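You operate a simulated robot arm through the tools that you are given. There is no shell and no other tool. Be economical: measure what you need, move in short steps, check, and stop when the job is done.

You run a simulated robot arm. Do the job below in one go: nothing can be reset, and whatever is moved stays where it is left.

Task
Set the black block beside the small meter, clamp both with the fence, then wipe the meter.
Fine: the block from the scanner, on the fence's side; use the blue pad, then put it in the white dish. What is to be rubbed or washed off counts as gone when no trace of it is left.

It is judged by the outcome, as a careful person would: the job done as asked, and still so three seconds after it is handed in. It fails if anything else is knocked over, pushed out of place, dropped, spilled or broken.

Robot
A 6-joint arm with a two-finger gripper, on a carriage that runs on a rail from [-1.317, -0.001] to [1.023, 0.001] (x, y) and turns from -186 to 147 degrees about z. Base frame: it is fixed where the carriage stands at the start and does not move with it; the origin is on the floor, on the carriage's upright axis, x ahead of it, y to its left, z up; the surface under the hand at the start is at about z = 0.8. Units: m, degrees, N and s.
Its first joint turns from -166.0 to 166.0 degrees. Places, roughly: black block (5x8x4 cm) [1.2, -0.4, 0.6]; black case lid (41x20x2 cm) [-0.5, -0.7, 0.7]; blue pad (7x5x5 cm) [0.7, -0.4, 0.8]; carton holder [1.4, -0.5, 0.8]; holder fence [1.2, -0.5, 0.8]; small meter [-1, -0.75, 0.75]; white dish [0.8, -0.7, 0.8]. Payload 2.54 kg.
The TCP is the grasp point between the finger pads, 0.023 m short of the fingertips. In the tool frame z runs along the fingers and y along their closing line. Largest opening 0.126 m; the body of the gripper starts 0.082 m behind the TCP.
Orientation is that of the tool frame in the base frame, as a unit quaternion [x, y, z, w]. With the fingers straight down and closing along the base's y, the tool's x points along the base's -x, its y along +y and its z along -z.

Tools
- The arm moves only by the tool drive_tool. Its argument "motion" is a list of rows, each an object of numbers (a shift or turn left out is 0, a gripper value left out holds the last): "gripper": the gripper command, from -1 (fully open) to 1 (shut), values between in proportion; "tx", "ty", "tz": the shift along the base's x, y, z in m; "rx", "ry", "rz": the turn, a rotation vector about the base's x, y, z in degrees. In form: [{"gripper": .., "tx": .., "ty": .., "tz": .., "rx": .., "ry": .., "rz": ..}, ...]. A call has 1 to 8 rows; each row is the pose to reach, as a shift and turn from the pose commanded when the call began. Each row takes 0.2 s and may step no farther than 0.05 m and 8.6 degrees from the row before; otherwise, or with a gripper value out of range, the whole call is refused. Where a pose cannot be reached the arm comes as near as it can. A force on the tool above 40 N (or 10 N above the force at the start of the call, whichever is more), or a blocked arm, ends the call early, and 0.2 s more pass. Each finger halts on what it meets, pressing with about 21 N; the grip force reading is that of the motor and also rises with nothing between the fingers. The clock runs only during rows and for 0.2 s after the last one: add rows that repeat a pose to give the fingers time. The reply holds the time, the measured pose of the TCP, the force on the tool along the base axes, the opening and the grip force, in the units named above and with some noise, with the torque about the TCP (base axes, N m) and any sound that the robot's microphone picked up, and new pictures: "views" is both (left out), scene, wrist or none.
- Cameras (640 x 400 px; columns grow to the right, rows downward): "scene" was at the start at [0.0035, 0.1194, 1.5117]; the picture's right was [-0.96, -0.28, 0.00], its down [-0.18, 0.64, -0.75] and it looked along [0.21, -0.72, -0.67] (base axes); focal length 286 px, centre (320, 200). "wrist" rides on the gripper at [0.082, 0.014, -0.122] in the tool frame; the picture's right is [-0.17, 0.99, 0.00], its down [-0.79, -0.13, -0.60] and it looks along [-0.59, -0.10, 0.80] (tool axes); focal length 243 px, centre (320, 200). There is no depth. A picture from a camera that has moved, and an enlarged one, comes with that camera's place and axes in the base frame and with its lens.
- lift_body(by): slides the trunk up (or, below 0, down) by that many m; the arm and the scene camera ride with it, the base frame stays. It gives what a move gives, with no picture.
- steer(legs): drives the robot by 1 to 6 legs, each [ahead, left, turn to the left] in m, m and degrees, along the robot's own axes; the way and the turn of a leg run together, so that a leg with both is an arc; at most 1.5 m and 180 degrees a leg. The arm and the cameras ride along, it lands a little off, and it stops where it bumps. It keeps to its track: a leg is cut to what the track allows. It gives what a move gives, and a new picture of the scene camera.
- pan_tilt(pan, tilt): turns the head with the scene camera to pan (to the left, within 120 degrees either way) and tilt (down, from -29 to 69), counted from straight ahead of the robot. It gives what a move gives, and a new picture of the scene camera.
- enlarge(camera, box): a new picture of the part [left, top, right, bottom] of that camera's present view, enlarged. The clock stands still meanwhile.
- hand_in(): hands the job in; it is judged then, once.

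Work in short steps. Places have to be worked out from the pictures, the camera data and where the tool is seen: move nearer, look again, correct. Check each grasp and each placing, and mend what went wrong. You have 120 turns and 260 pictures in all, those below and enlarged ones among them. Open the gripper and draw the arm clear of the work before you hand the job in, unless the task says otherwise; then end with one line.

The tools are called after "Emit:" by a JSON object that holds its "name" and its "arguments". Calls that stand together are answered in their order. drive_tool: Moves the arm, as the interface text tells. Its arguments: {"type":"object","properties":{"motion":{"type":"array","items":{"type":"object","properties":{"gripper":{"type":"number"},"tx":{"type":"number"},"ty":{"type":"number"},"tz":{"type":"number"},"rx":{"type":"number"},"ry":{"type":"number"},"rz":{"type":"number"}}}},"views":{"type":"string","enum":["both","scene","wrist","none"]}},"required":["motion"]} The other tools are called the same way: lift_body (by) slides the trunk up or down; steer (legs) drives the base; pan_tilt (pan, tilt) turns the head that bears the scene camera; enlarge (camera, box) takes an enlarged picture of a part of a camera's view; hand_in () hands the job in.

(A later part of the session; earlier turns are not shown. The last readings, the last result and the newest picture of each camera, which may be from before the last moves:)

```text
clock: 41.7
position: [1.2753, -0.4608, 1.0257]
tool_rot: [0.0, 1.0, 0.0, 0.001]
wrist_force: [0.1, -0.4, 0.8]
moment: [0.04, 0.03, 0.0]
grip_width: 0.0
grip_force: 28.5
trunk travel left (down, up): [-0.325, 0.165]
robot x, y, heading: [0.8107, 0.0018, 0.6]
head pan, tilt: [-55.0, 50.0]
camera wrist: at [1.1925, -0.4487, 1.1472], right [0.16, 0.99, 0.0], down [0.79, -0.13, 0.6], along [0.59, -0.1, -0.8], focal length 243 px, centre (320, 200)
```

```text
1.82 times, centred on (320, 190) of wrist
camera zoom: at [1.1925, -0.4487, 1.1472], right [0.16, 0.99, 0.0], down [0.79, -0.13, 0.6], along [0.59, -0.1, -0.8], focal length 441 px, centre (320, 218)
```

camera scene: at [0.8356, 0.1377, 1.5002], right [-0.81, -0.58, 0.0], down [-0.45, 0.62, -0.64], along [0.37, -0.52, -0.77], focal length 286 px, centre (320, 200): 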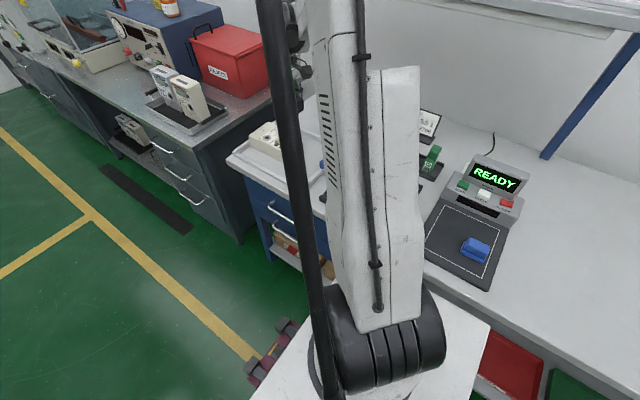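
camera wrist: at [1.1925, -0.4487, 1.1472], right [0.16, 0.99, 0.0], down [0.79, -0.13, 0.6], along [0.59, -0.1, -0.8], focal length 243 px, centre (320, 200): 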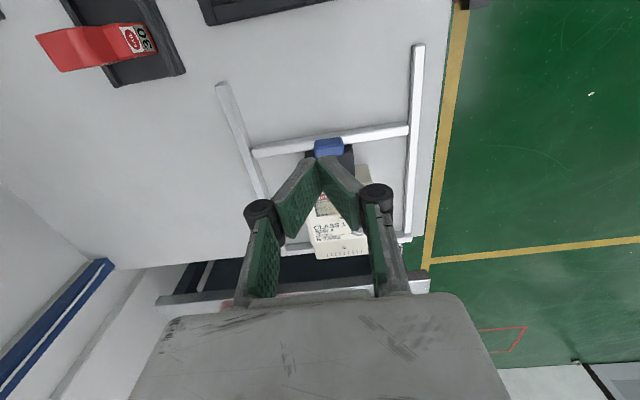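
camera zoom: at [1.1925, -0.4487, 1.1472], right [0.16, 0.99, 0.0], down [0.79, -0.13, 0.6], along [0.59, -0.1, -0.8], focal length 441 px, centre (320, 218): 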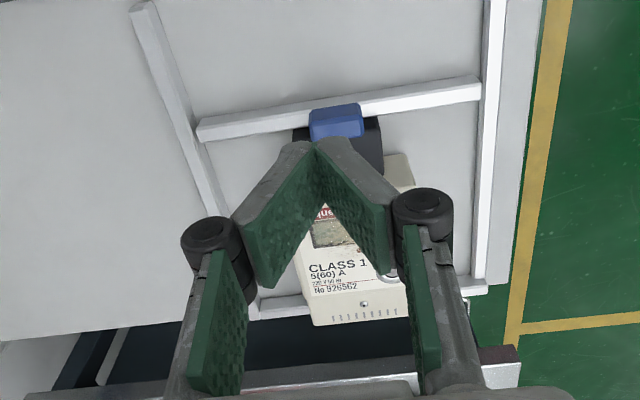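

Fingers block the view; I open them and back off to inspect.

Emit:
{"name": "drive_tool", "arguments": {"motion": [{"gripper": -1, "tx": -0.03}, {"tx": -0.06}, {"tx": -0.06}, {"tx": -0.06}], "views": "wrist"}}

Emit:
{"name": "enlarge", "arguments": {"camera": "wrist", "box": [200, 120, 440, 300]}}

```text
clock: 42.7
position: [1.214, -0.4606, 1.0258]
tool_rot: [-0.002, 1.0, 0.001, 0.0]
wrist_force: [0.2, 0.1, -0.7]
moment: [0.0, -0.02, 0.01]
grip_width: 0.126
grip_force: 0.0
trunk travel left (down, up): [-0.325, 0.165]
robot x, y, heading: [0.8093, -0.0007, 0.5]
head pan, tilt: [-55.0, 50.0]
camera wrist: at [1.1326, -0.4487, 1.1471], right [0.16, 0.99, 0.0], down [0.79, -0.13, 0.6], along [0.59, -0.1, -0.8], focal length 243 px, centre (320, 200)
```

wrist: 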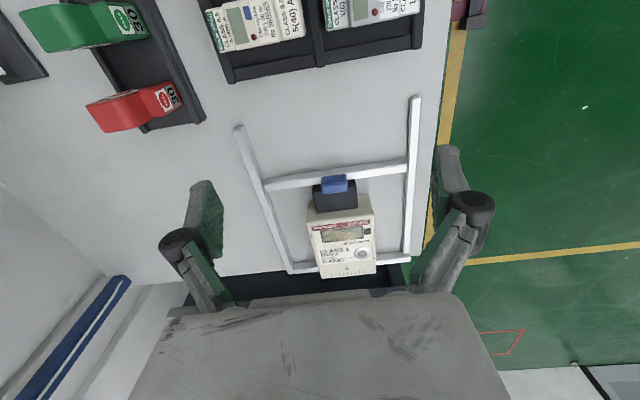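

```text
2.22 times, centred on (320, 210) of wrist
camera zoom: at [1.1326, -0.4487, 1.1471], right [0.16, 0.99, 0.0], down [0.79, -0.13, 0.6], along [0.59, -0.1, -0.8], focal length 539 px, centre (320, 178)
```

zoom: 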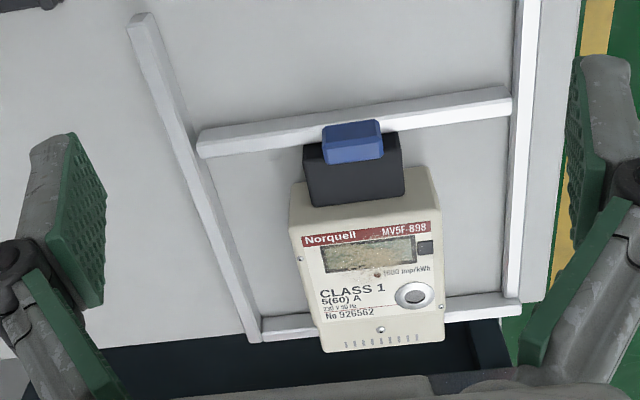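

Block and meter are firmly held between fence and end stop. Next I fetch the blue pad: drive back so the hand is just before it.

Emit:
{"name": "steer", "arguments": {"legs": [[-0.54, 0, 0]]}}

Emit:
{"name": "drive_tool", "arguments": {"motion": [{"ty": 0.03, "tz": -0.03}], "views": "wrist"}}

Emit:
{"name": "enlarge", "arguments": {"camera": "wrist", "box": [240, 100, 440, 260]}}

```text
clock: 45.8
position: [0.6726, -0.4631, 1.0267]
tool_rot: [0.001, 1.0, 0.0, 0.001]
wrist_force: [-0.2, 0.8, -0.3]
moment: [0.0, 0.03, 0.0]
grip_width: 0.1259
grip_force: 0.1
trunk travel left (down, up): [-0.325, 0.165]
robot x, y, heading: [0.2727, -0.0005, 0.5]
head pan, tilt: [-55.0, 50.0]
camera scene: at [0.2954, 0.1372, 1.5002], right [-0.82, -0.58, 0.0], down [-0.44, 0.63, -0.64], along [0.37, -0.52, -0.77], focal length 286 px, centre (320, 200)
```

scene: 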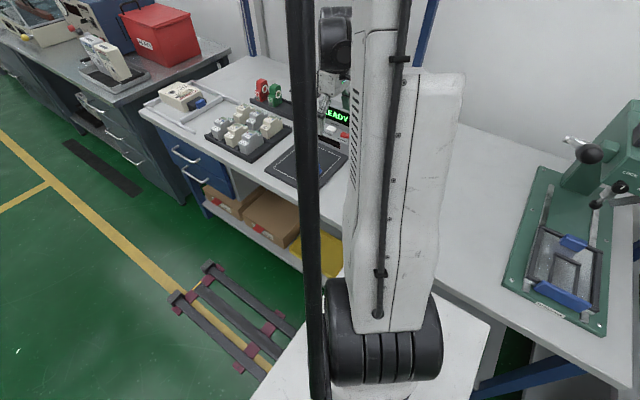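

```text
clock: 46.2
position: [0.6728, -0.4345, 0.9963]
tool_rot: [0.001, 1.0, 0.001, 0.0]
wrist_force: [0.0, -0.5, 0.0]
moment: [0.01, -0.02, -0.03]
grip_width: 0.1259
grip_force: 0.0
trunk travel left (down, up): [-0.325, 0.165]
robot x, y, heading: [0.2743, -0.0028, 0.5]
head pan, tilt: [-55.0, 50.0]
camera wrist: at [0.5908, -0.4211, 1.1172], right [0.17, 0.99, 0.0], down [0.79, -0.13, 0.6], along [0.59, -0.1, -0.8], focal length 243 px, centre (320, 200)
```

wrist: 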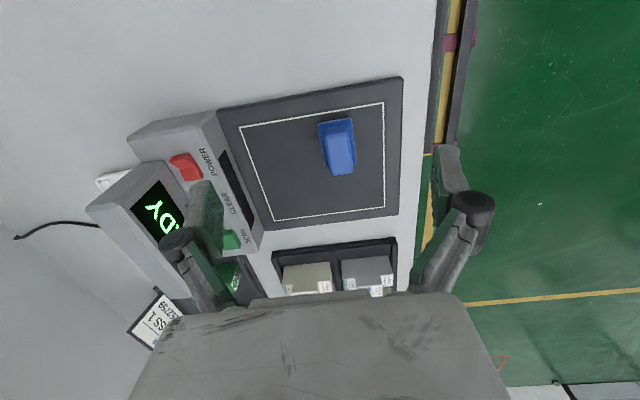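

```text
2.50 times, centred on (340, 180) of wrist
camera zoom: at [0.5908, -0.4211, 1.1172], right [0.17, 0.99, 0.0], down [0.79, -0.13, 0.6], along [0.59, -0.1, -0.8], focal length 606 px, centre (270, 250)
```

zoom: 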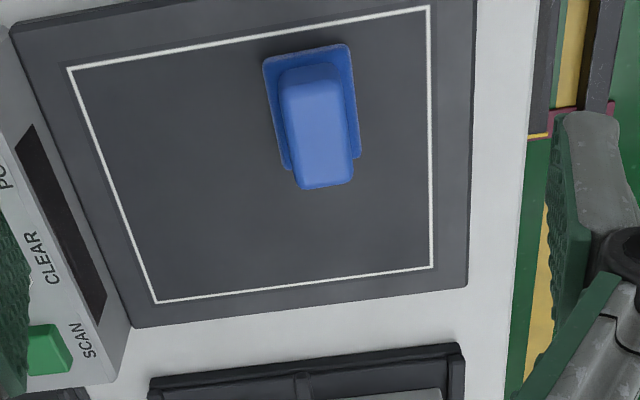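

The pad's handle top is at ≈(0.721, -0.42), yaw ≈1°. I move over it with fingers half-closed and go down to TCP 0.875.

Emit:
{"name": "drive_tool", "arguments": {"motion": [{"tx": 0.046, "ty": 0.0145, "gripper": -0.1}, {"tx": 0.048, "ty": 0.0145, "tz": -0.04}, {"tx": 0.048, "ty": 0.0145, "tz": -0.08}, {"tx": 0.048, "ty": 0.0145, "tz": -0.12}], "views": "wrist"}}

```text
clock: 47.2
position: [0.7204, -0.42, 0.8747]
tool_rot: [0.001, 1.0, 0.0, 0.0]
wrist_force: [-0.4, -0.3, 0.2]
moment: [0.0, -0.03, 0.02]
grip_width: 0.0693
grip_force: 0.1
trunk travel left (down, up): [-0.325, 0.165]
robot x, y, heading: [0.2702, 0.002, 0.1]
head pan, tilt: [-55.0, 50.0]
camera wrist: at [0.6384, -0.4063, 0.9967], right [0.17, 0.99, 0.0], down [0.79, -0.13, 0.6], along [0.59, -0.1, -0.8], focal length 243 px, centre (320, 200)
```

wrist: 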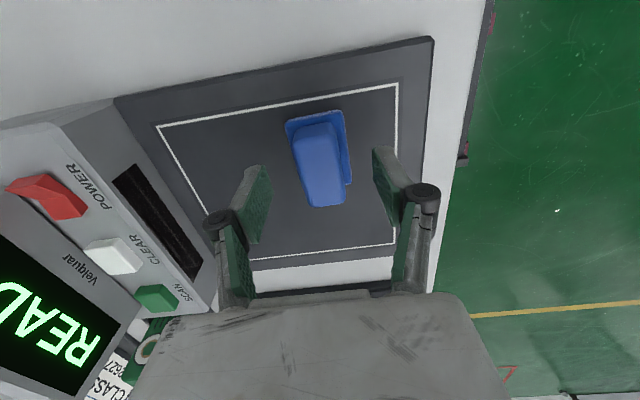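

Handle centre ≈(0.716, -0.418), well between the fingers. I lower 2.5 cm more.

Emit:
{"name": "drive_tool", "arguments": {"motion": [{"tz": -0.012, "tx": -0.003, "ty": 0.002}, {"tz": -0.025, "tx": -0.003, "ty": 0.002}], "views": "wrist"}}

Emit:
{"name": "enlarge", "arguments": {"camera": "wrist", "box": [220, 100, 440, 280]}}

```text
clock: 47.8
position: [0.7182, -0.4179, 0.8508]
tool_rot: [0.001, 1.0, 0.002, 0.0]
wrist_force: [-0.3, -0.1, 0.1]
moment: [-0.01, -0.02, 0.01]
grip_width: 0.0693
grip_force: 0.1
trunk travel left (down, up): [-0.325, 0.165]
robot x, y, heading: [0.272, 0.0027, 0.2]
head pan, tilt: [-55.0, 50.0]
camera wrist: at [0.6355, -0.4037, 0.972], right [0.17, 0.99, 0.0], down [0.79, -0.13, 0.6], along [0.59, -0.1, -0.8], focal length 243 px, centre (320, 200)
```

wrist: 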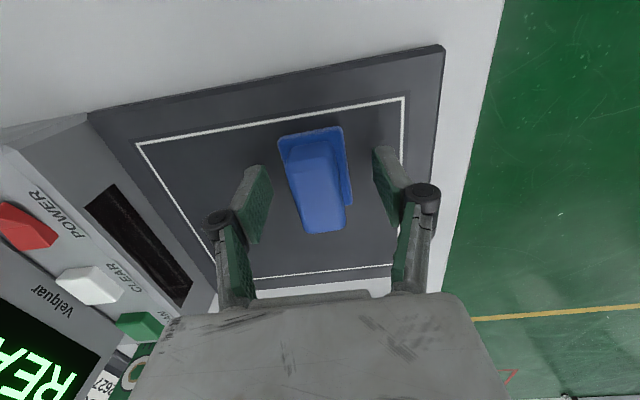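

```text
2.22 times, centred on (330, 190) of wrist
camera zoom: at [0.6355, -0.4037, 0.972], right [0.17, 0.99, 0.0], down [0.79, -0.13, 0.6], along [0.59, -0.1, -0.8], focal length 539 px, centre (298, 222)
```

zoom: 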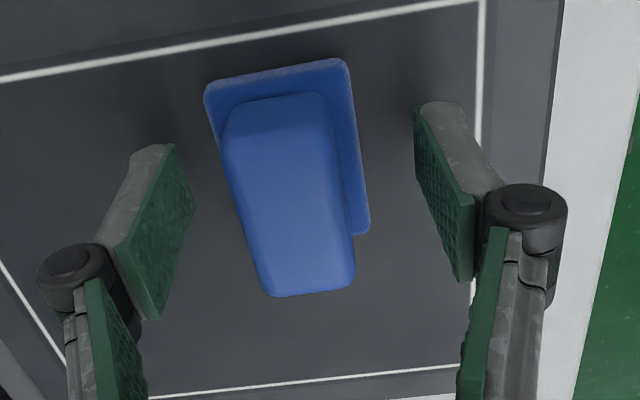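

The handle is between the pads. I raise 3 mm to stay above the flange and close.

Emit:
{"name": "drive_tool", "arguments": {"motion": [{"tz": 0.003, "gripper": 1}, {"tz": 0.003}, {"tz": 0.003}, {"tz": 0.003}], "views": "wrist"}}

```text
clock: 48.8
position: [0.717, -0.417, 0.8535]
tool_rot: [0.001, 1.0, 0.001, 0.0]
wrist_force: [-0.3, -0.7, 0.0]
moment: [-0.01, -0.02, 0.02]
grip_width: 0.0304
grip_force: 21.2
trunk travel left (down, up): [-0.325, 0.165]
robot x, y, heading: [0.2705, 0.0009, 0.3]
head pan, tilt: [-55.0, 50.0]
camera wrist: at [0.6355, -0.4038, 0.9749], right [0.17, 0.99, 0.0], down [0.79, -0.13, 0.6], along [0.59, -0.1, -0.8], focal length 243 px, centre (320, 200)
```

wrist: 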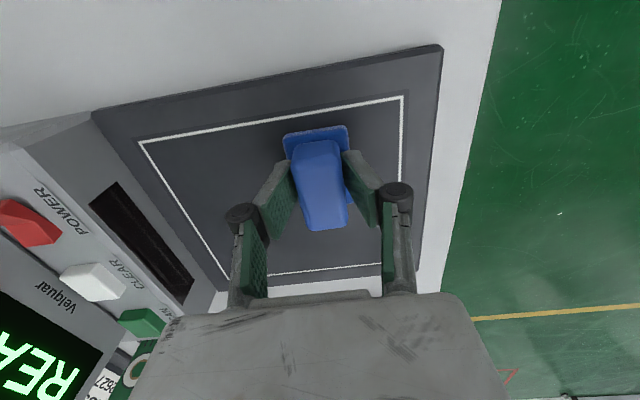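

Gripped at 3.0 cm. I lift it and look.

Emit:
{"name": "drive_tool", "arguments": {"motion": [{"tz": 0.03}, {"tz": 0.07}, {"tz": 0.12}, {"tz": 0.17}], "views": "wrist"}}

Emit:
{"name": "enlarge", "arguments": {"camera": "wrist", "box": [80, 100, 440, 300]}}

```text
clock: 49.8
position: [0.719, -0.4163, 1.0241]
tool_rot: [0.001, 1.0, 0.001, 0.0]
wrist_force: [0.1, 0.1, -0.6]
moment: [-0.01, 0.01, -0.01]
grip_width: 0.0304
grip_force: 20.5
trunk travel left (down, up): [-0.325, 0.165]
robot x, y, heading: [0.271, 0.0005, 0.1]
head pan, tilt: [-55.0, 50.0]
camera wrist: at [0.6368, -0.4036, 1.1442], right [0.17, 0.99, 0.0], down [0.79, -0.13, 0.6], along [0.59, -0.1, -0.8], focal length 243 px, centre (320, 200)
```

wrist: 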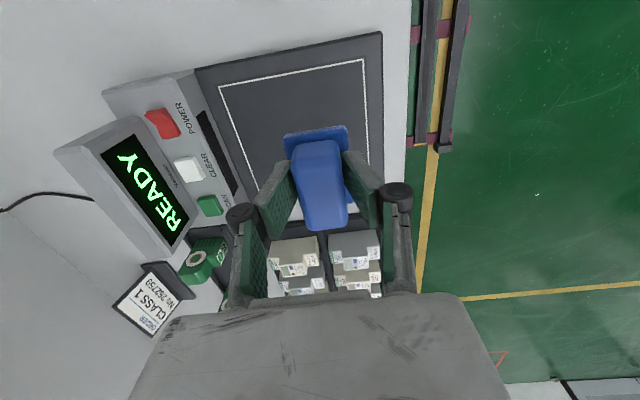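

```text
1.78 times, centred on (260, 200) of wrist
camera zoom: at [0.6368, -0.4036, 1.1442], right [0.17, 0.99, 0.0], down [0.79, -0.13, 0.6], along [0.59, -0.1, -0.8], focal length 431 px, centre (427, 200)
```

zoom: 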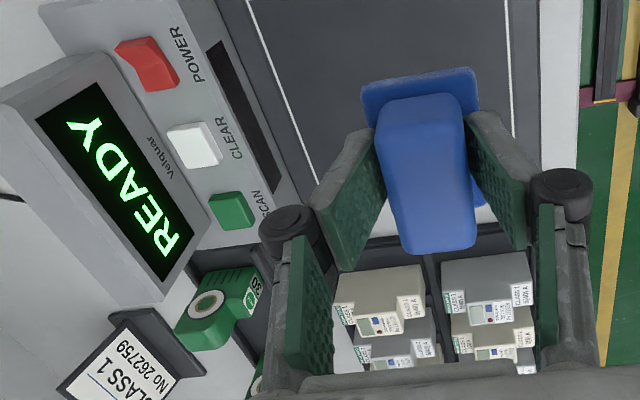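

Pad held (bottom ≈5 cm below TCP). I drive back to the holder.

Emit:
{"name": "steer", "arguments": {"legs": [[0.54, 0, 0]]}}

Emit:
{"name": "drive_tool", "arguments": {"motion": [{"tx": 0.02, "ty": -0.04}, {"tx": 0.05, "ty": -0.043}], "views": "wrist"}}

Emit:
{"name": "enlarge", "arguments": {"camera": "wrist", "box": [220, 100, 460, 300]}}

```text
clock: 52.9
position: [1.2593, -0.4158, 1.022]
tool_rot: [0.0, 1.0, 0.001, 0.0]
wrist_force: [-0.2, -0.5, -1.1]
moment: [-0.03, 0.02, 0.02]
grip_width: 0.0304
grip_force: 20.8
trunk travel left (down, up): [-0.325, 0.165]
robot x, y, heading: [0.8096, -0.0018, 0.3]
head pan, tilt: [-55.0, 50.0]
camera scene: at [0.8348, 0.1376, 1.5002], right [-0.82, -0.58, 0.0], down [-0.44, 0.63, -0.64], along [0.37, -0.52, -0.77], focal length 286 px, centre (320, 200)
```

scene: 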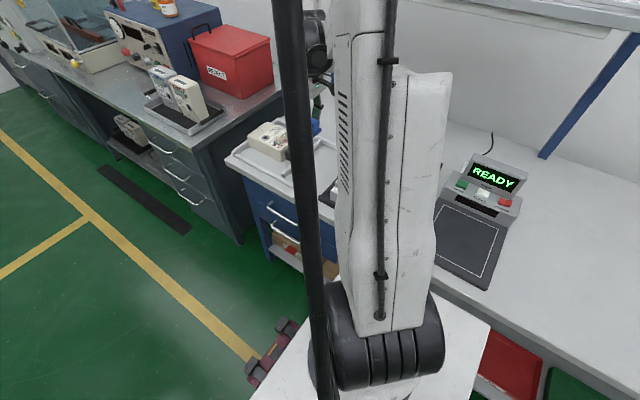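

```text
clock: 53.5
position: [1.3105, -0.4608, 1.0226]
tool_rot: [0.001, 1.0, 0.001, 0.0]
wrist_force: [0.2, -1.5, -1.1]
moment: [0.06, -0.02, 0.0]
grip_width: 0.0301
grip_force: 20.3
trunk travel left (down, up): [-0.325, 0.165]
robot x, y, heading: [0.809, -0.0045, 0.4]
head pan, tilt: [-55.0, 50.0]
camera wrist: at [1.2272, -0.4474, 1.1434], right [0.17, 0.99, 0.0], down [0.79, -0.14, 0.6], along [0.59, -0.1, -0.8], focal length 243 px, centre (320, 200)
```

wrist: 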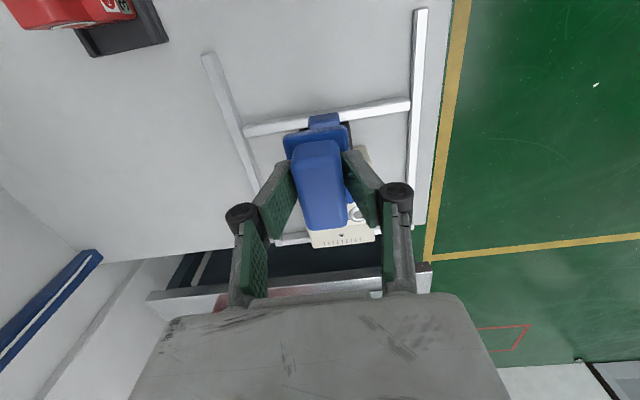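

```text
2.00 times, centred on (340, 200) of wrist
camera zoom: at [1.2272, -0.4474, 1.1434], right [0.17, 0.99, 0.0], down [0.79, -0.14, 0.6], along [0.59, -0.1, -0.8], focal length 485 px, centre (280, 200)
```

zoom: 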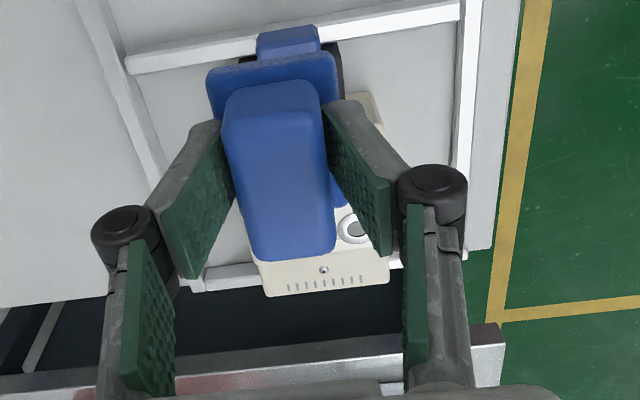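

I move over the display at (1.43, -0.46) and lower to about 2 cm above it.

Emit:
{"name": "drive_tool", "arguments": {"motion": [{"tx": 0.045}, {"tx": 0.09}, {"tx": 0.12}, {"tx": 0.12, "tz": -0.04}, {"tx": 0.12, "tz": -0.08}, {"tx": 0.12, "tz": -0.1}], "views": "wrist"}}

```text
clock: 54.9
position: [1.4287, -0.4596, 0.9214]
tool_rot: [0.001, 1.0, 0.0, 0.001]
wrist_force: [0.1, 0.1, -0.3]
moment: [0.02, 0.03, 0.01]
grip_width: 0.0302
grip_force: 20.8
trunk travel left (down, up): [-0.325, 0.165]
robot x, y, heading: [0.8104, -0.0003, 0.0]
head pan, tilt: [-55.0, 50.0]
camera wrist: at [1.3472, -0.4461, 1.0428], right [0.17, 0.99, 0.0], down [0.79, -0.13, 0.6], along [0.59, -0.1, -0.8], focal length 243 px, centre (320, 200)
```

wrist: 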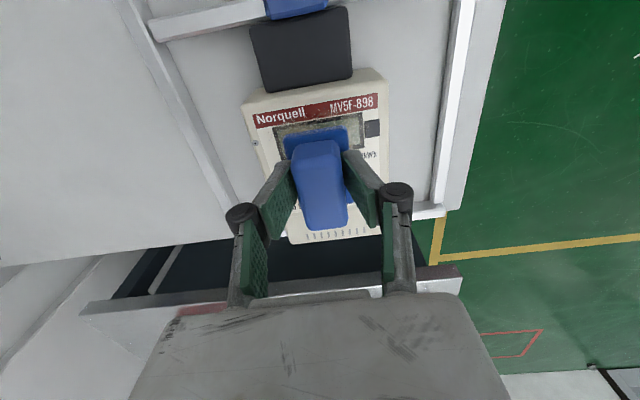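

The display spans x≈1.412–1.44, y≈-0.494…-0.424; the pad sits about 1 cm ahead of the TCP. I move to x≈1.405 at the display's -y part and lower gently to contact.

Emit:
{"name": "drive_tool", "arguments": {"motion": [{"tx": -0.024, "ty": -0.013}, {"tx": -0.024, "ty": -0.013, "tz": -0.008}, {"tx": -0.024, "ty": -0.013, "tz": -0.014}, {"tx": -0.024, "ty": -0.013, "tz": -0.018}, {"tx": -0.024, "ty": -0.013, "tz": -0.02}], "views": "wrist"}}

```text
clock: 56.1
position: [1.4051, -0.4719, 0.9026]
tool_rot: [0.001, 1.0, 0.001, 0.0]
wrist_force: [-0.7, 0.3, -0.2]
moment: [-0.01, 0.03, -0.04]
grip_width: 0.0304
grip_force: 21.8
trunk travel left (down, up): [-0.325, 0.165]
robot x, y, heading: [0.8116, 0.0012, 0.3]
head pan, tilt: [-55.0, 50.0]
camera wrist: at [1.3231, -0.4591, 1.0239], right [0.17, 0.99, 0.0], down [0.79, -0.13, 0.6], along [0.59, -0.1, -0.8], focal length 243 px, centre (320, 200)
```

wrist: 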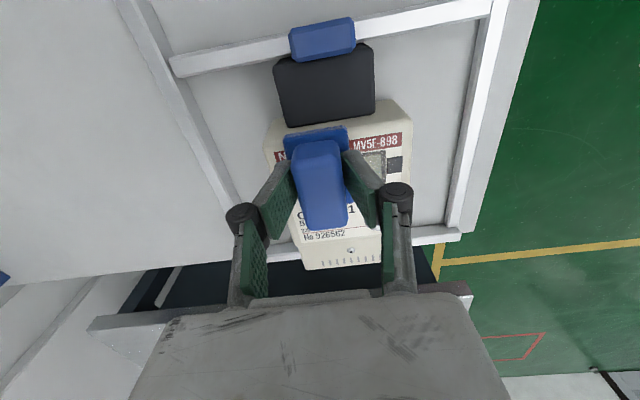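

Not yet in contact. I go on down in 2 mm steps.

Emit:
{"name": "drive_tool", "arguments": {"motion": [{"tz": -0.003}, {"tz": -0.005}, {"tz": -0.007}, {"tz": -0.009}], "views": "none"}}

```text
clock: 57.1
position: [1.4045, -0.4722, 0.895]
tool_rot: [0.001, 1.0, 0.0, 0.0]
wrist_force: [1.2, -2.9, 15.5]
moment: [-0.07, -0.04, -0.03]
grip_width: 0.0308
grip_force: 21.2
trunk travel left (down, up): [-0.325, 0.165]
robot x, y, heading: [0.811, 0.0009, 0.3]
head pan, tilt: [-55.0, 50.0]
```

Contact at 15 N. I ease to a lighter press and stroke along x (the clamped direction).

Emit:
{"name": "drive_tool", "arguments": {"motion": [{"tz": 0.0005, "tx": 0.01}, {"tz": 0.0005, "tx": 0.02}, {"tz": 0.0005, "tx": 0.005}, {"tz": 0.0005, "tx": -0.01}, {"tz": 0.0005, "tx": 0.01}, {"tz": 0.0005, "tx": 0.02}, {"tz": 0.0005, "tx": 0.0}], "views": "none"}}

Emit:
{"name": "drive_tool", "arguments": {"motion": [{"tz": 0.01}, {"tz": 0.03, "tx": -0.03}, {"tz": 0.04, "tx": -0.07}, {"tz": 0.04, "tx": -0.11}], "views": "wrist"}}

Emit:
{"name": "enlarge", "arguments": {"camera": "wrist", "box": [240, 120, 440, 300]}}

```text
clock: 58.7
position: [1.4044, -0.4715, 0.8937]
tool_rot: [0.001, 1.0, 0.002, 0.0]
wrist_force: [-1.1, -0.2, 1.3]
moment: [-0.01, 0.1, 0.0]
grip_width: 0.0303
grip_force: 22.0
trunk travel left (down, up): [-0.325, 0.165]
robot x, y, heading: [0.8091, -0.0007, 0.4]
head pan, tilt: [-55.0, 50.0]
```

```text
clock: 59.7
position: [1.2945, -0.4713, 0.9328]
tool_rot: [0.0, 1.0, 0.001, 0.0]
wrist_force: [0.3, 0.1, -0.6]
moment: [-0.04, 0.0, -0.02]
grip_width: 0.0306
grip_force: 21.2
trunk travel left (down, up): [-0.325, 0.165]
robot x, y, heading: [0.8139, -0.0005, 0.3]
head pan, tilt: [-55.0, 50.0]
camera wrist: at [1.2122, -0.4585, 1.0547], right [0.17, 0.99, 0.0], down [0.79, -0.13, 0.6], along [0.59, -0.1, -0.8], focal length 243 px, centre (320, 200)
```

wrist: 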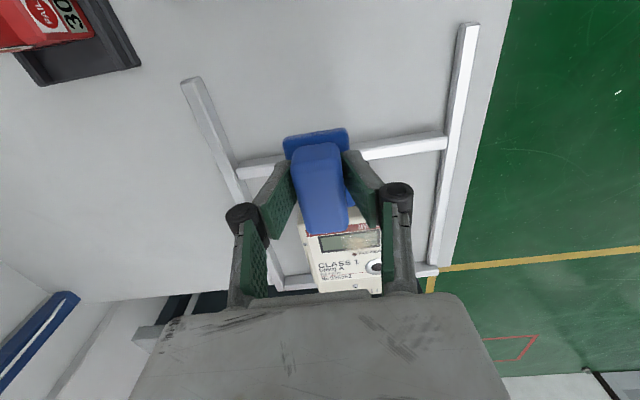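

```text
2.22 times, centred on (340, 210) of wrist
camera zoom: at [1.2122, -0.4585, 1.0547], right [0.17, 0.99, 0.0], down [0.79, -0.13, 0.6], along [0.59, -0.1, -0.8], focal length 539 px, centre (276, 178)
```

zoom: 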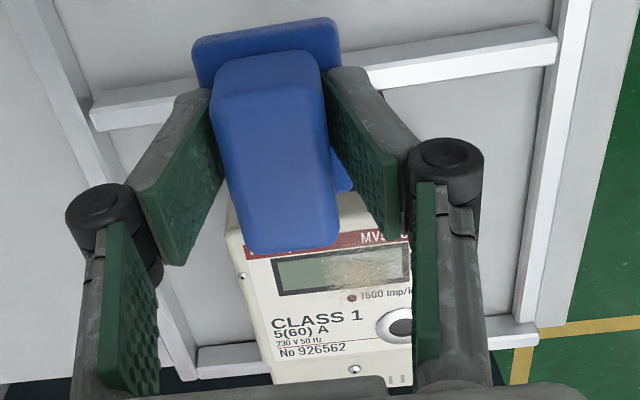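

The -y half of the display is clean; the +y half remains. I repeat at y≈-0.443.

Emit:
{"name": "drive_tool", "arguments": {"motion": [{"tx": 0.04, "ty": 0.015}, {"tx": 0.08, "ty": 0.029}, {"tx": 0.11, "ty": 0.029}, {"tx": 0.11, "ty": 0.029, "tz": -0.025}, {"tx": 0.11, "ty": 0.029, "tz": -0.036}, {"tx": 0.11, "ty": 0.029, "tz": -0.0405}], "views": "none"}}

Emit:
{"name": "drive_tool", "arguments": {"motion": [{"tx": 0.01}, {"tx": 0.02}, {"tx": 0.005}, {"tx": -0.01}, {"tx": 0.01}, {"tx": 0.02}, {"tx": 0.005}, {"tx": -0.01}], "views": "none"}}

Emit:
{"name": "drive_tool", "arguments": {"motion": [{"tz": 0.01}, {"tz": 0.03, "tx": -0.03}, {"tz": 0.05, "tx": -0.07}, {"tz": 0.06, "tx": -0.11}, {"tz": 0.06, "tx": -0.13}], "views": "wrist"}}

Emit:
{"name": "enlarge", "arguments": {"camera": "wrist", "box": [240, 120, 440, 300]}}

```text
clock: 61.1
position: [1.4057, -0.4427, 0.8936]
tool_rot: [0.001, 1.0, 0.001, 0.0]
wrist_force: [1.3, -1.4, 7.2]
moment: [-0.02, 0.03, -0.03]
grip_width: 0.0304
grip_force: 21.2
trunk travel left (down, up): [-0.325, 0.165]
robot x, y, heading: [0.8133, -0.0014, 0.2]
head pan, tilt: [-55.0, 50.0]
```

```text
clock: 62.9
position: [1.3959, -0.442, 0.8937]
tool_rot: [0.0, 1.0, 0.0, -0.001]
wrist_force: [1.2, 0.8, 9.3]
moment: [0.02, -0.13, 0.02]
grip_width: 0.0302
grip_force: 21.5
trunk travel left (down, up): [-0.325, 0.165]
robot x, y, heading: [0.8094, -0.0003, 0.3]
head pan, tilt: [-55.0, 50.0]
```

```text
clock: 64.1
position: [1.2647, -0.4443, 0.9546]
tool_rot: [0.002, 1.0, 0.001, 0.0]
wrist_force: [0.1, 0.4, -0.1]
moment: [0.04, -0.03, -0.02]
grip_width: 0.0301
grip_force: 21.0
trunk travel left (down, up): [-0.325, 0.165]
robot x, y, heading: [0.8103, 0.0023, 0.2]
head pan, tilt: [-55.0, 50.0]
camera wrist: at [1.1819, -0.4308, 1.0754], right [0.17, 0.99, 0.0], down [0.79, -0.13, 0.6], along [0.59, -0.1, -0.8], focal length 243 px, centre (320, 200)
```

wrist: 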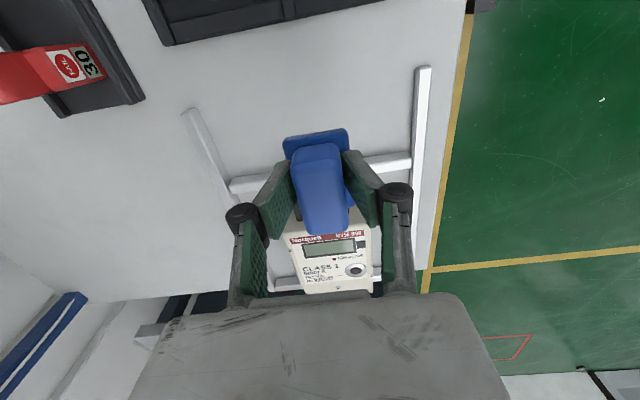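

```text
2.22 times, centred on (340, 210) of wrist
camera zoom: at [1.1819, -0.4308, 1.0754], right [0.17, 0.99, 0.0], down [0.79, -0.13, 0.6], along [0.59, -0.1, -0.8], focal length 539 px, centre (276, 178)
```

zoom: 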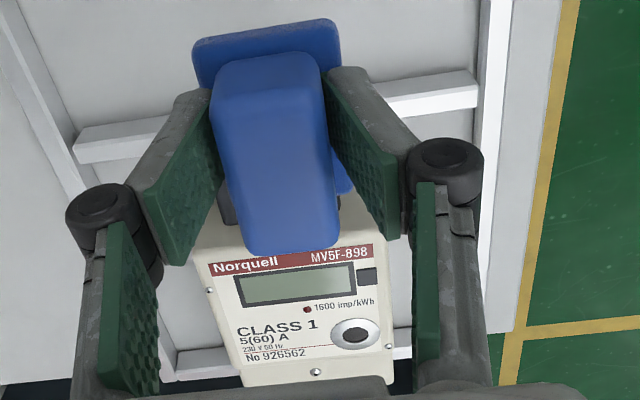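

The display looks clean. I zoom in tight for traces.

Emit:
{"name": "enlarge", "arguments": {"camera": "wrist", "box": [280, 210, 390, 295]}}

Emit:
{"name": "enlarge", "arguments": {"camera": "scene", "box": [200, 90, 330, 190]}}

```text
4.71 times, centred on (335, 252) of wrist
camera zoom: at [1.1819, -0.4308, 1.0754], right [0.17, 0.99, 0.0], down [0.79, -0.13, 0.6], along [0.59, -0.1, -0.8], focal length 1142 px, centre (249, -47)
```

zoom: 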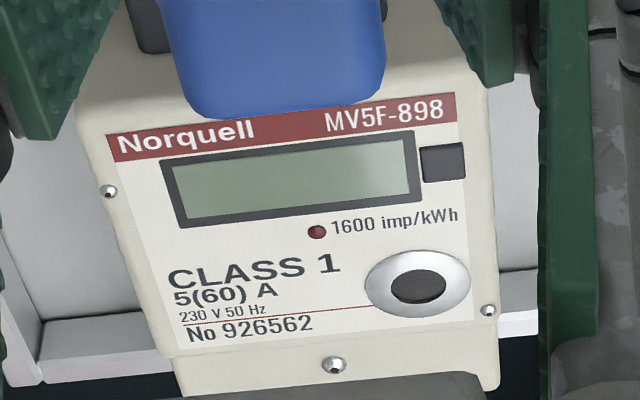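

```text
4.00 times, centred on (265, 140) of scene
camera zoom: at [0.8346, 0.1377, 1.5002], right [-0.82, -0.58, 0.0], down [-0.44, 0.63, -0.64], along [0.37, -0.52, -0.77], focal length 1144 px, centre (540, 440)
```

zoom: 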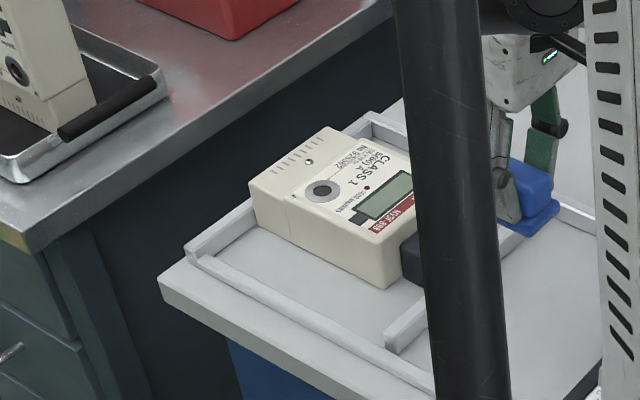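

It looks clean, but the right half of the display is slightly lighter; for safety I make another gentle pass there.

Emit:
{"name": "drive_tool", "arguments": {"motion": [{"tx": 0.045}, {"tx": 0.09, "ty": 0.006}, {"tx": 0.135, "ty": 0.006}, {"tx": 0.14, "ty": 0.006, "tz": -0.035}, {"tx": 0.14, "ty": 0.006, "tz": -0.053}, {"tx": 0.14, "ty": 0.006, "tz": -0.0605}], "views": "none"}}

Emit:
{"name": "drive_tool", "arguments": {"motion": [{"tx": 0.01}, {"tx": 0.02}, {"tx": 0.005}, {"tx": -0.01}, {"tx": -0.005, "ty": -0.012}, {"tx": 0.01, "ty": -0.015}, {"tx": 0.02, "ty": -0.015}, {"tx": 0.0, "ty": -0.015}], "views": "none"}}

Emit:
{"name": "drive_tool", "arguments": {"motion": [{"tz": 0.01}, {"tz": 0.03, "tx": -0.03}, {"tz": 0.05, "tx": -0.07}, {"tz": 0.07, "tx": -0.11}, {"tz": 0.1, "tx": -0.14}], "views": "wrist"}}

Emit:
{"name": "enlarge", "arguments": {"camera": "wrist", "box": [260, 180, 400, 290]}}

```text
clock: 65.5
position: [1.4062, -0.4372, 0.8923]
tool_rot: [0.001, 1.0, 0.001, 0.0]
wrist_force: [0.6, -0.5, 7.6]
moment: [-0.04, -0.06, 0.02]
grip_width: 0.0303
grip_force: 20.6
trunk travel left (down, up): [-0.325, 0.165]
robot x, y, heading: [0.8111, 0.0036, 0.1]
head pan, tilt: [-55.0, 50.0]
```

```text
clock: 67.3
position: [1.4046, -0.4514, 0.8929]
tool_rot: [0.0, 1.0, 0.0, 0.0]
wrist_force: [1.2, -2.9, 14.3]
moment: [-0.05, -0.14, 0.04]
grip_width: 0.0303
grip_force: 21.3
trunk travel left (down, up): [-0.325, 0.165]
robot x, y, heading: [0.8094, -0.0001, 0.5]
head pan, tilt: [-55.0, 50.0]
```

```text
clock: 68.5
position: [1.2644, -0.4524, 0.9939]
tool_rot: [0.0, 1.0, 0.001, 0.0]
wrist_force: [-0.1, -0.3, -1.0]
moment: [0.0, 0.0, 0.01]
grip_width: 0.0303
grip_force: 20.8
trunk travel left (down, up): [-0.325, 0.165]
robot x, y, heading: [0.8083, 0.0033, 0.3]
head pan, tilt: [-55.0, 50.0]
camera wrist: at [1.1823, -0.4394, 1.1142], right [0.17, 0.99, 0.0], down [0.79, -0.13, 0.6], along [0.59, -0.1, -0.8], focal length 243 px, centre (320, 200)
```

wrist: 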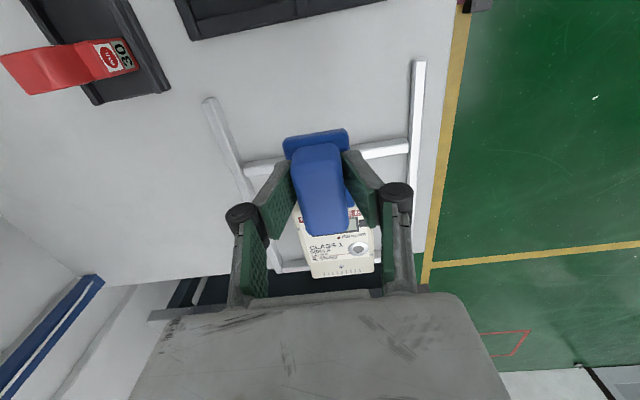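

```text
3.64 times, centred on (330, 235) of wrist
camera zoom: at [1.1823, -0.4394, 1.1142], right [0.17, 0.99, 0.0], down [0.79, -0.13, 0.6], along [0.59, -0.1, -0.8], focal length 882 px, centre (284, 73)
```

zoom: 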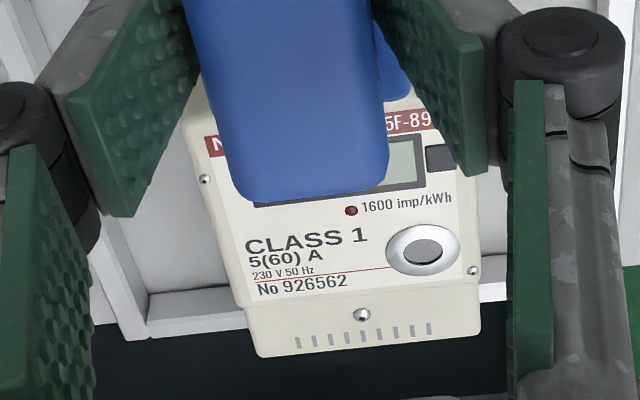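

The meter is clean. Now to the white dish behind the scanner: I raise the hand, drive back and look.

Emit:
{"name": "drive_tool", "arguments": {"motion": [{"tz": 0.05}, {"tz": 0.09}], "views": "none"}}

Emit:
{"name": "steer", "arguments": {"legs": [[-0.58, 0, 0]]}}

Emit:
{"name": "pan_tilt", "arguments": {"pan": -70, "tilt": 40}}

Emit:
{"name": "drive_tool", "arguments": {"motion": [{"ty": -0.04}, {"ty": -0.08}], "views": "wrist"}}

```text
clock: 69.1
position: [1.265, -0.4535, 1.0835]
tool_rot: [0.001, 1.0, 0.001, -0.001]
wrist_force: [-0.1, 0.1, 0.1]
moment: [0.0, 0.02, 0.01]
grip_width: 0.0304
grip_force: 20.9
trunk travel left (down, up): [-0.325, 0.165]
robot x, y, heading: [0.8136, 0.0008, 0.1]
head pan, tilt: [-55.0, 50.0]
```

```text
clock: 72.4
position: [0.6776, -0.4554, 1.0826]
tool_rot: [0.002, 1.0, 0.001, -0.001]
wrist_force: [-0.5, -0.6, -1.4]
moment: [0.0, 0.0, 0.05]
grip_width: 0.0305
grip_force: 21.1
trunk travel left (down, up): [-0.325, 0.165]
robot x, y, heading: [0.2245, 0.0006, 0.2]
head pan, tilt: [-55.0, 50.0]
camera scene: at [0.2488, 0.1371, 1.5002], right [-0.82, -0.58, 0.0], down [-0.44, 0.63, -0.64], along [0.37, -0.53, -0.77], focal length 286 px, centre (320, 200)
```

scene: 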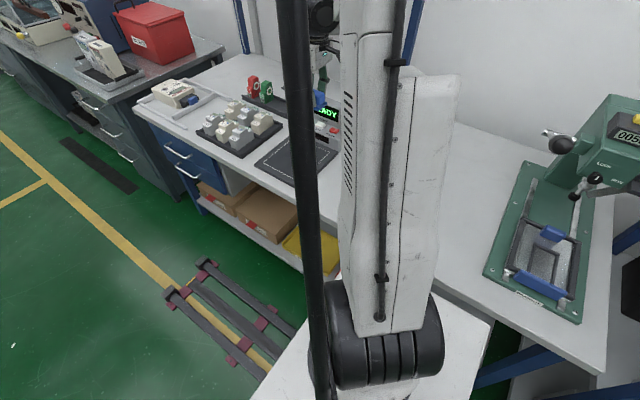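

```text
clock: 73.2
position: [0.6778, -0.4549, 1.0842]
tool_rot: [0.002, 1.0, 0.001, 0.0]
wrist_force: [0.1, -0.2, 0.6]
moment: [-0.03, -0.03, 0.0]
grip_width: 0.0302
grip_force: 20.5
trunk travel left (down, up): [-0.325, 0.165]
robot x, y, heading: [0.2261, -0.0002, 0.2]
head pan, tilt: [-70.0, 40.0]
camera scene: at [0.2338, 0.1202, 1.5143], right [-0.94, -0.35, 0.0], down [-0.22, 0.6, -0.77], along [0.26, -0.72, -0.64], focal length 286 px, centre (320, 200)
```

scene: 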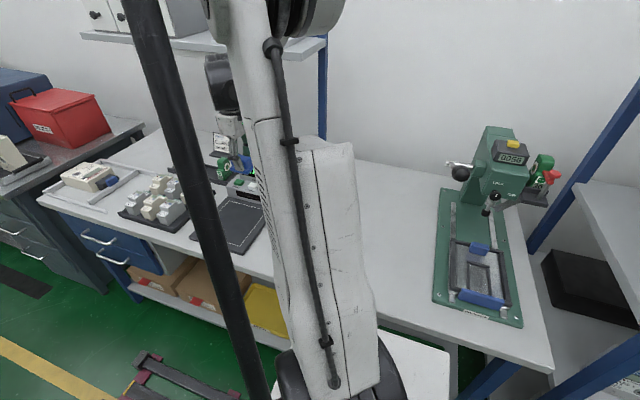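

```text
clock: 73.8
position: [0.6774, -0.5345, 1.0835]
tool_rot: [0.002, 1.0, 0.0, -0.001]
wrist_force: [-0.1, -0.8, -1.2]
moment: [0.03, 0.04, 0.02]
grip_width: 0.0304
grip_force: 21.3
trunk travel left (down, up): [-0.325, 0.165]
robot x, y, heading: [0.2248, 0.0012, 0.3]
head pan, tilt: [-70.0, 40.0]
camera wrist: at [0.596, -0.522, 1.2045], right [0.17, 0.99, 0.0], down [0.79, -0.14, 0.6], along [0.59, -0.1, -0.8], focal length 243 px, centre (320, 200)
```

wrist: 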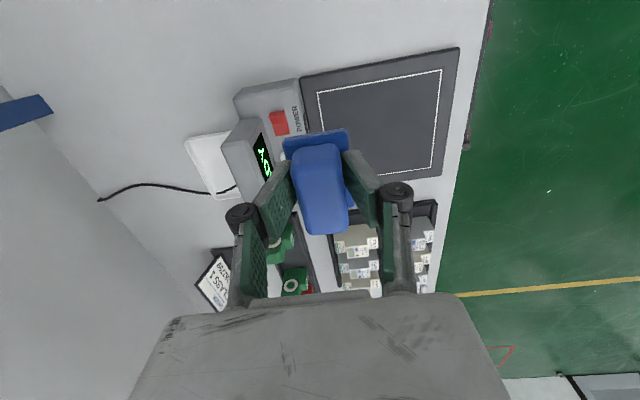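

The dish shows behind the scanner at ≈(0.78, -0.76). Before reaching over I check the wall shelf and dish in the scene view.

Emit:
{"name": "enlarge", "arguments": {"camera": "scene", "box": [60, 0, 380, 260]}}

Emit:
{"name": "enlarge", "arguments": {"camera": "wrist", "box": [80, 80, 340, 280]}}

```text
1.54 times, centred on (220, 130) of scene
camera zoom: at [0.234, 0.12, 1.5143], right [-0.94, -0.34, 0.0], down [-0.22, 0.6, -0.77], along [0.26, -0.72, -0.64], focal length 440 px, centre (474, 308)
```

zoom: 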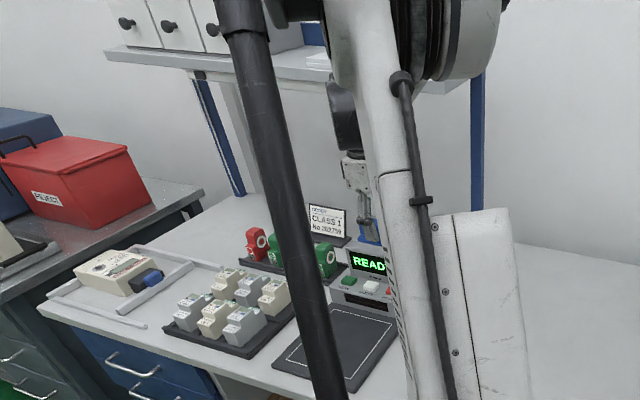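

```text
2.00 times, centred on (210, 180) of wrist
camera zoom: at [0.596, -0.522, 1.2045], right [0.17, 0.99, 0.0], down [0.79, -0.14, 0.6], along [0.59, -0.1, -0.8], focal length 485 px, centre (540, 240)
```

zoom: 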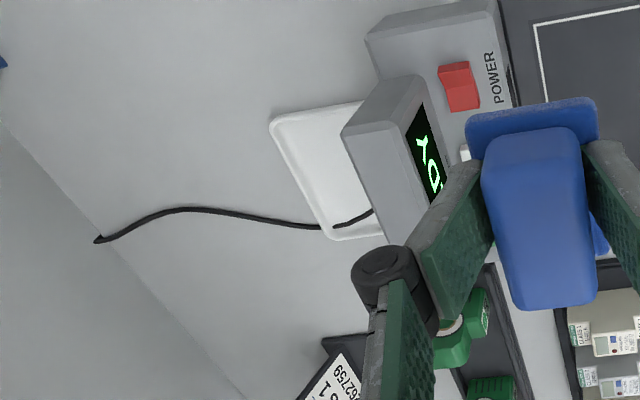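

The dish spans x≈0.726–0.858, y≈-0.785…-0.69, close behind the scanner's display (top z≈0.95). I will come in from the free bench on the -x side, with the hand turned 90° so it is thin in y. First I move to (0.6, -0.735).

Emit:
{"name": "drive_tool", "arguments": {"motion": [{"tx": -0.035, "ty": -0.03, "rz": 8.5}, {"tx": -0.07, "ty": -0.06, "rz": 17}, {"tx": -0.077, "ty": -0.1, "rz": 25.5}, {"tx": -0.077, "ty": -0.14, "rz": 34}, {"tx": -0.077, "ty": -0.17, "rz": 42}, {"tx": -0.077, "ty": -0.2, "rz": 50}, {"tx": -0.077, "ty": -0.2, "rz": 58}, {"tx": -0.077, "ty": -0.2, "rz": 66}], "views": "wrist"}}

```text
clock: 75.6
position: [0.6011, -0.7166, 1.0857]
tool_rot: [-0.546, 0.838, -0.002, -0.002]
wrist_force: [0.0, -0.2, -1.3]
moment: [0.02, -0.01, 0.02]
grip_width: 0.0302
grip_force: 20.7
trunk travel left (down, up): [-0.325, 0.165]
robot x, y, heading: [0.2224, -0.001, 0.2]
head pan, tilt: [-70.0, 40.0]
camera wrist: at [0.5546, -0.7851, 1.2071], right [-0.84, 0.55, 0.0], down [0.44, 0.67, 0.59], along [0.33, 0.5, -0.81], focal length 243 px, centre (320, 200)
```

wrist: 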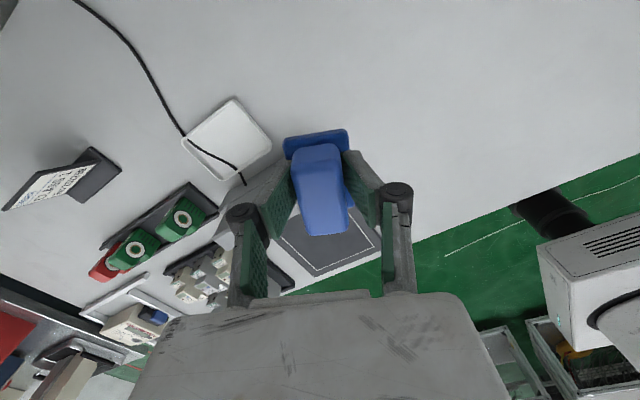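

The dish is now clear: centre ≈(0.788, -0.729), with a cable crossing its +x end, so I aim at x≈0.768. I finish the turn to 90° and lower beside it.

Emit:
{"name": "drive_tool", "arguments": {"motion": [{"rz": 8, "ty": -0.01}, {"rz": 16, "ty": -0.02}, {"rz": 24, "ty": -0.022}, {"rz": 24, "ty": -0.022, "tz": -0.045}, {"rz": 24, "ty": -0.022, "tz": -0.09}, {"rz": 24, "ty": -0.022, "tz": -0.13}], "views": "wrist"}}

```text
clock: 77.0
position: [0.599, -0.7643, 0.9489]
tool_rot: [-0.705, 0.709, 0.002, 0.0]
wrist_force: [-0.3, -3.2, -4.0]
moment: [0.34, -0.02, -0.02]
grip_width: 0.0304
grip_force: 20.2
trunk travel left (down, up): [-0.325, 0.165]
robot x, y, heading: [0.2251, 0.0002, 0.0]
head pan, tilt: [-70.0, 40.0]
camera wrist: at [0.5852, -0.8474, 1.0697], right [-0.98, 0.17, 0.0], down [0.14, 0.79, 0.6], along [0.1, 0.59, -0.8], focal length 243 px, centre (320, 200)
```

wrist: 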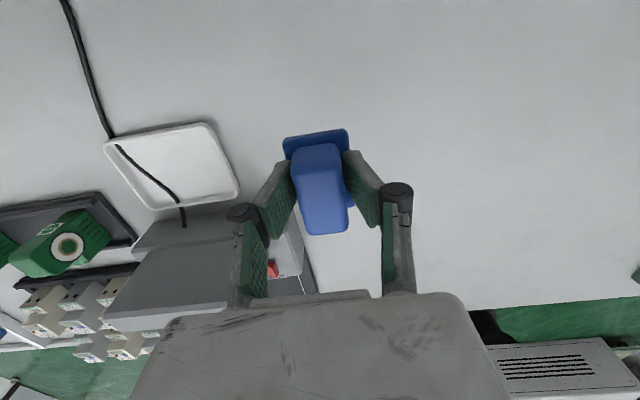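

The y reading wavers; I correct by +2 cm and re-read.

Emit:
{"name": "drive_tool", "arguments": {"motion": [{"ty": 0.018}, {"ty": 0.018}, {"ty": 0.018}], "views": "none"}}

```text
clock: 77.8
position: [0.6015, -0.7395, 0.9534]
tool_rot: [-0.706, 0.708, 0.0, -0.001]
wrist_force: [0.0, 1.1, -0.6]
moment: [-0.06, 0.02, 0.02]
grip_width: 0.0302
grip_force: 20.7
trunk travel left (down, up): [-0.325, 0.165]
robot x, y, heading: [0.2256, 0.0031, 0.2]
head pan, tilt: [-70.0, 40.0]
```

At (0.60, -0.74). Dish re-measured at the same place. I move +x over it.

Emit:
{"name": "drive_tool", "arguments": {"motion": [{"tx": 0.04}, {"tx": 0.08}, {"tx": 0.12}, {"tx": 0.15}, {"tx": 0.166}, {"tx": 0.166}], "views": "wrist"}}

```text
clock: 79.2
position: [0.7661, -0.739, 0.953]
tool_rot: [-0.706, 0.709, 0.001, -0.001]
wrist_force: [0.5, -0.3, -0.3]
moment: [0.01, 0.03, -0.01]
grip_width: 0.0304
grip_force: 21.1
trunk travel left (down, up): [-0.325, 0.165]
robot x, y, heading: [0.2276, 0.0006, 0.4]
head pan, tilt: [-70.0, 40.0]
camera wrist: at [0.7532, -0.822, 1.0743], right [-0.99, 0.17, 0.0], down [0.14, 0.79, 0.6], along [0.1, 0.59, -0.8], focal length 243 px, centre (320, 200)
```

wrist: 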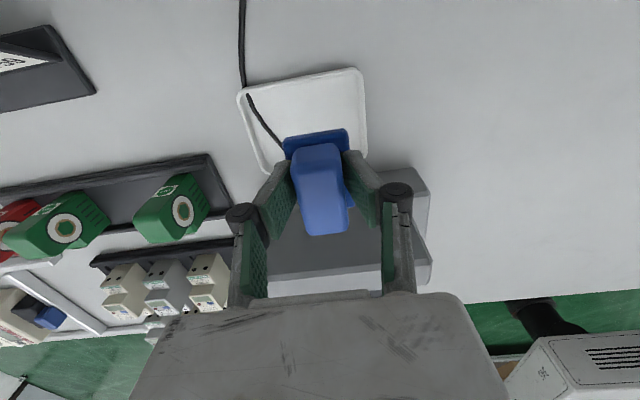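

The pad hangs over the dish with margins. I lower towards the dish floor.

Emit:
{"name": "drive_tool", "arguments": {"motion": [{"tz": -0.04}, {"tz": -0.08}, {"tz": -0.095}, {"tz": -0.095}], "views": "wrist"}}

Emit:
{"name": "enlarge", "arguments": {"camera": "wrist", "box": [200, 60, 440, 280]}}

```text
clock: 80.2
position: [0.7663, -0.7385, 0.8579]
tool_rot: [-0.706, 0.708, 0.0, -0.001]
wrist_force: [1.0, -0.5, 0.4]
moment: [-0.02, 0.02, -0.01]
grip_width: 0.0303
grip_force: 20.8
trunk travel left (down, up): [-0.325, 0.165]
robot x, y, heading: [0.2256, 0.0046, 0.1]
head pan, tilt: [-70.0, 40.0]
camera wrist: at [0.7523, -0.8211, 0.9793], right [-0.99, 0.17, 0.0], down [0.14, 0.79, 0.6], along [0.1, 0.59, -0.8], focal length 243 px, centre (320, 200)
```

wrist: 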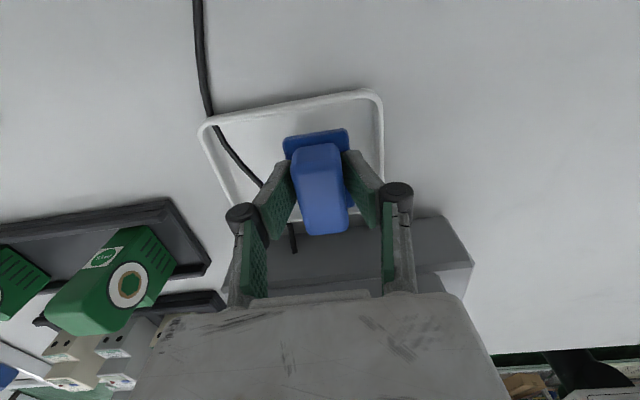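

```text
1.82 times, centred on (320, 170) of wrist
camera zoom: at [0.7523, -0.8211, 0.9793], right [-0.99, 0.17, 0.0], down [0.14, 0.79, 0.6], along [0.1, 0.59, -0.8], focal length 441 px, centre (320, 254)
```

zoom: 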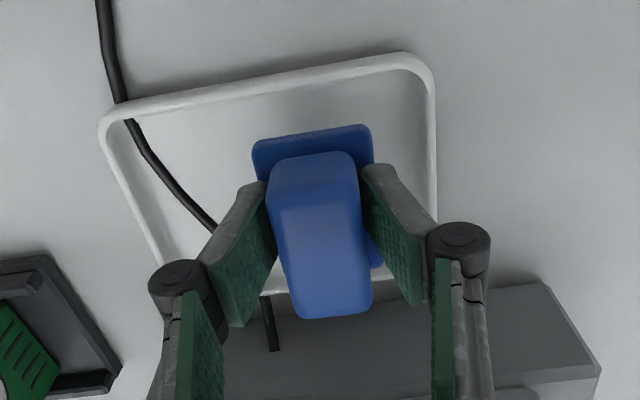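

The pad is inside the rim, clear of the cable. I lower to contact.

Emit:
{"name": "drive_tool", "arguments": {"motion": [{"tz": -0.005}, {"tz": -0.009}, {"tz": -0.012}, {"tz": -0.015}], "views": "none"}}

```text
clock: 81.2
position: [0.7671, -0.7399, 0.8434]
tool_rot: [-0.706, 0.708, 0.0, 0.0]
wrist_force: [-0.4, 0.7, -0.5]
moment: [-0.03, 0.04, -0.01]
grip_width: 0.0303
grip_force: 20.7
trunk travel left (down, up): [-0.325, 0.165]
robot x, y, heading: [0.2242, -0.0015, 0.2]
head pan, tilt: [-70.0, 40.0]
```

Emit:
{"name": "drive_tool", "arguments": {"motion": [{"tz": -0.002}, {"tz": -0.004}, {"tz": -0.006}, {"tz": -0.008}], "views": "wrist"}}

```text
clock: 82.3
position: [0.7675, -0.7379, 0.8391]
tool_rot: [-0.706, 0.708, -0.001, -0.001]
wrist_force: [-0.9, 2.8, 19.8]
moment: [0.24, 0.13, 0.0]
grip_width: 0.03
grip_force: 20.2
trunk travel left (down, up): [-0.325, 0.165]
robot x, y, heading: [0.2234, -0.0026, 0.3]
head pan, tilt: [-70.0, 40.0]
stopped in row 4: the force on the tool passed its limit at 41 N (the readings are from after the stop); the commanded pose is now the measured one
camera wrist: at [0.7525, -0.8206, 0.9607], right [-0.99, 0.17, 0.0], down [0.14, 0.79, 0.6], along [0.1, 0.59, -0.8], focal length 243 px, centre (320, 200)
```

wrist: 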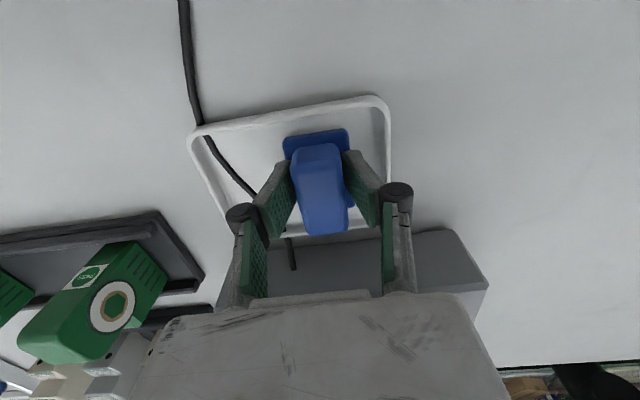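

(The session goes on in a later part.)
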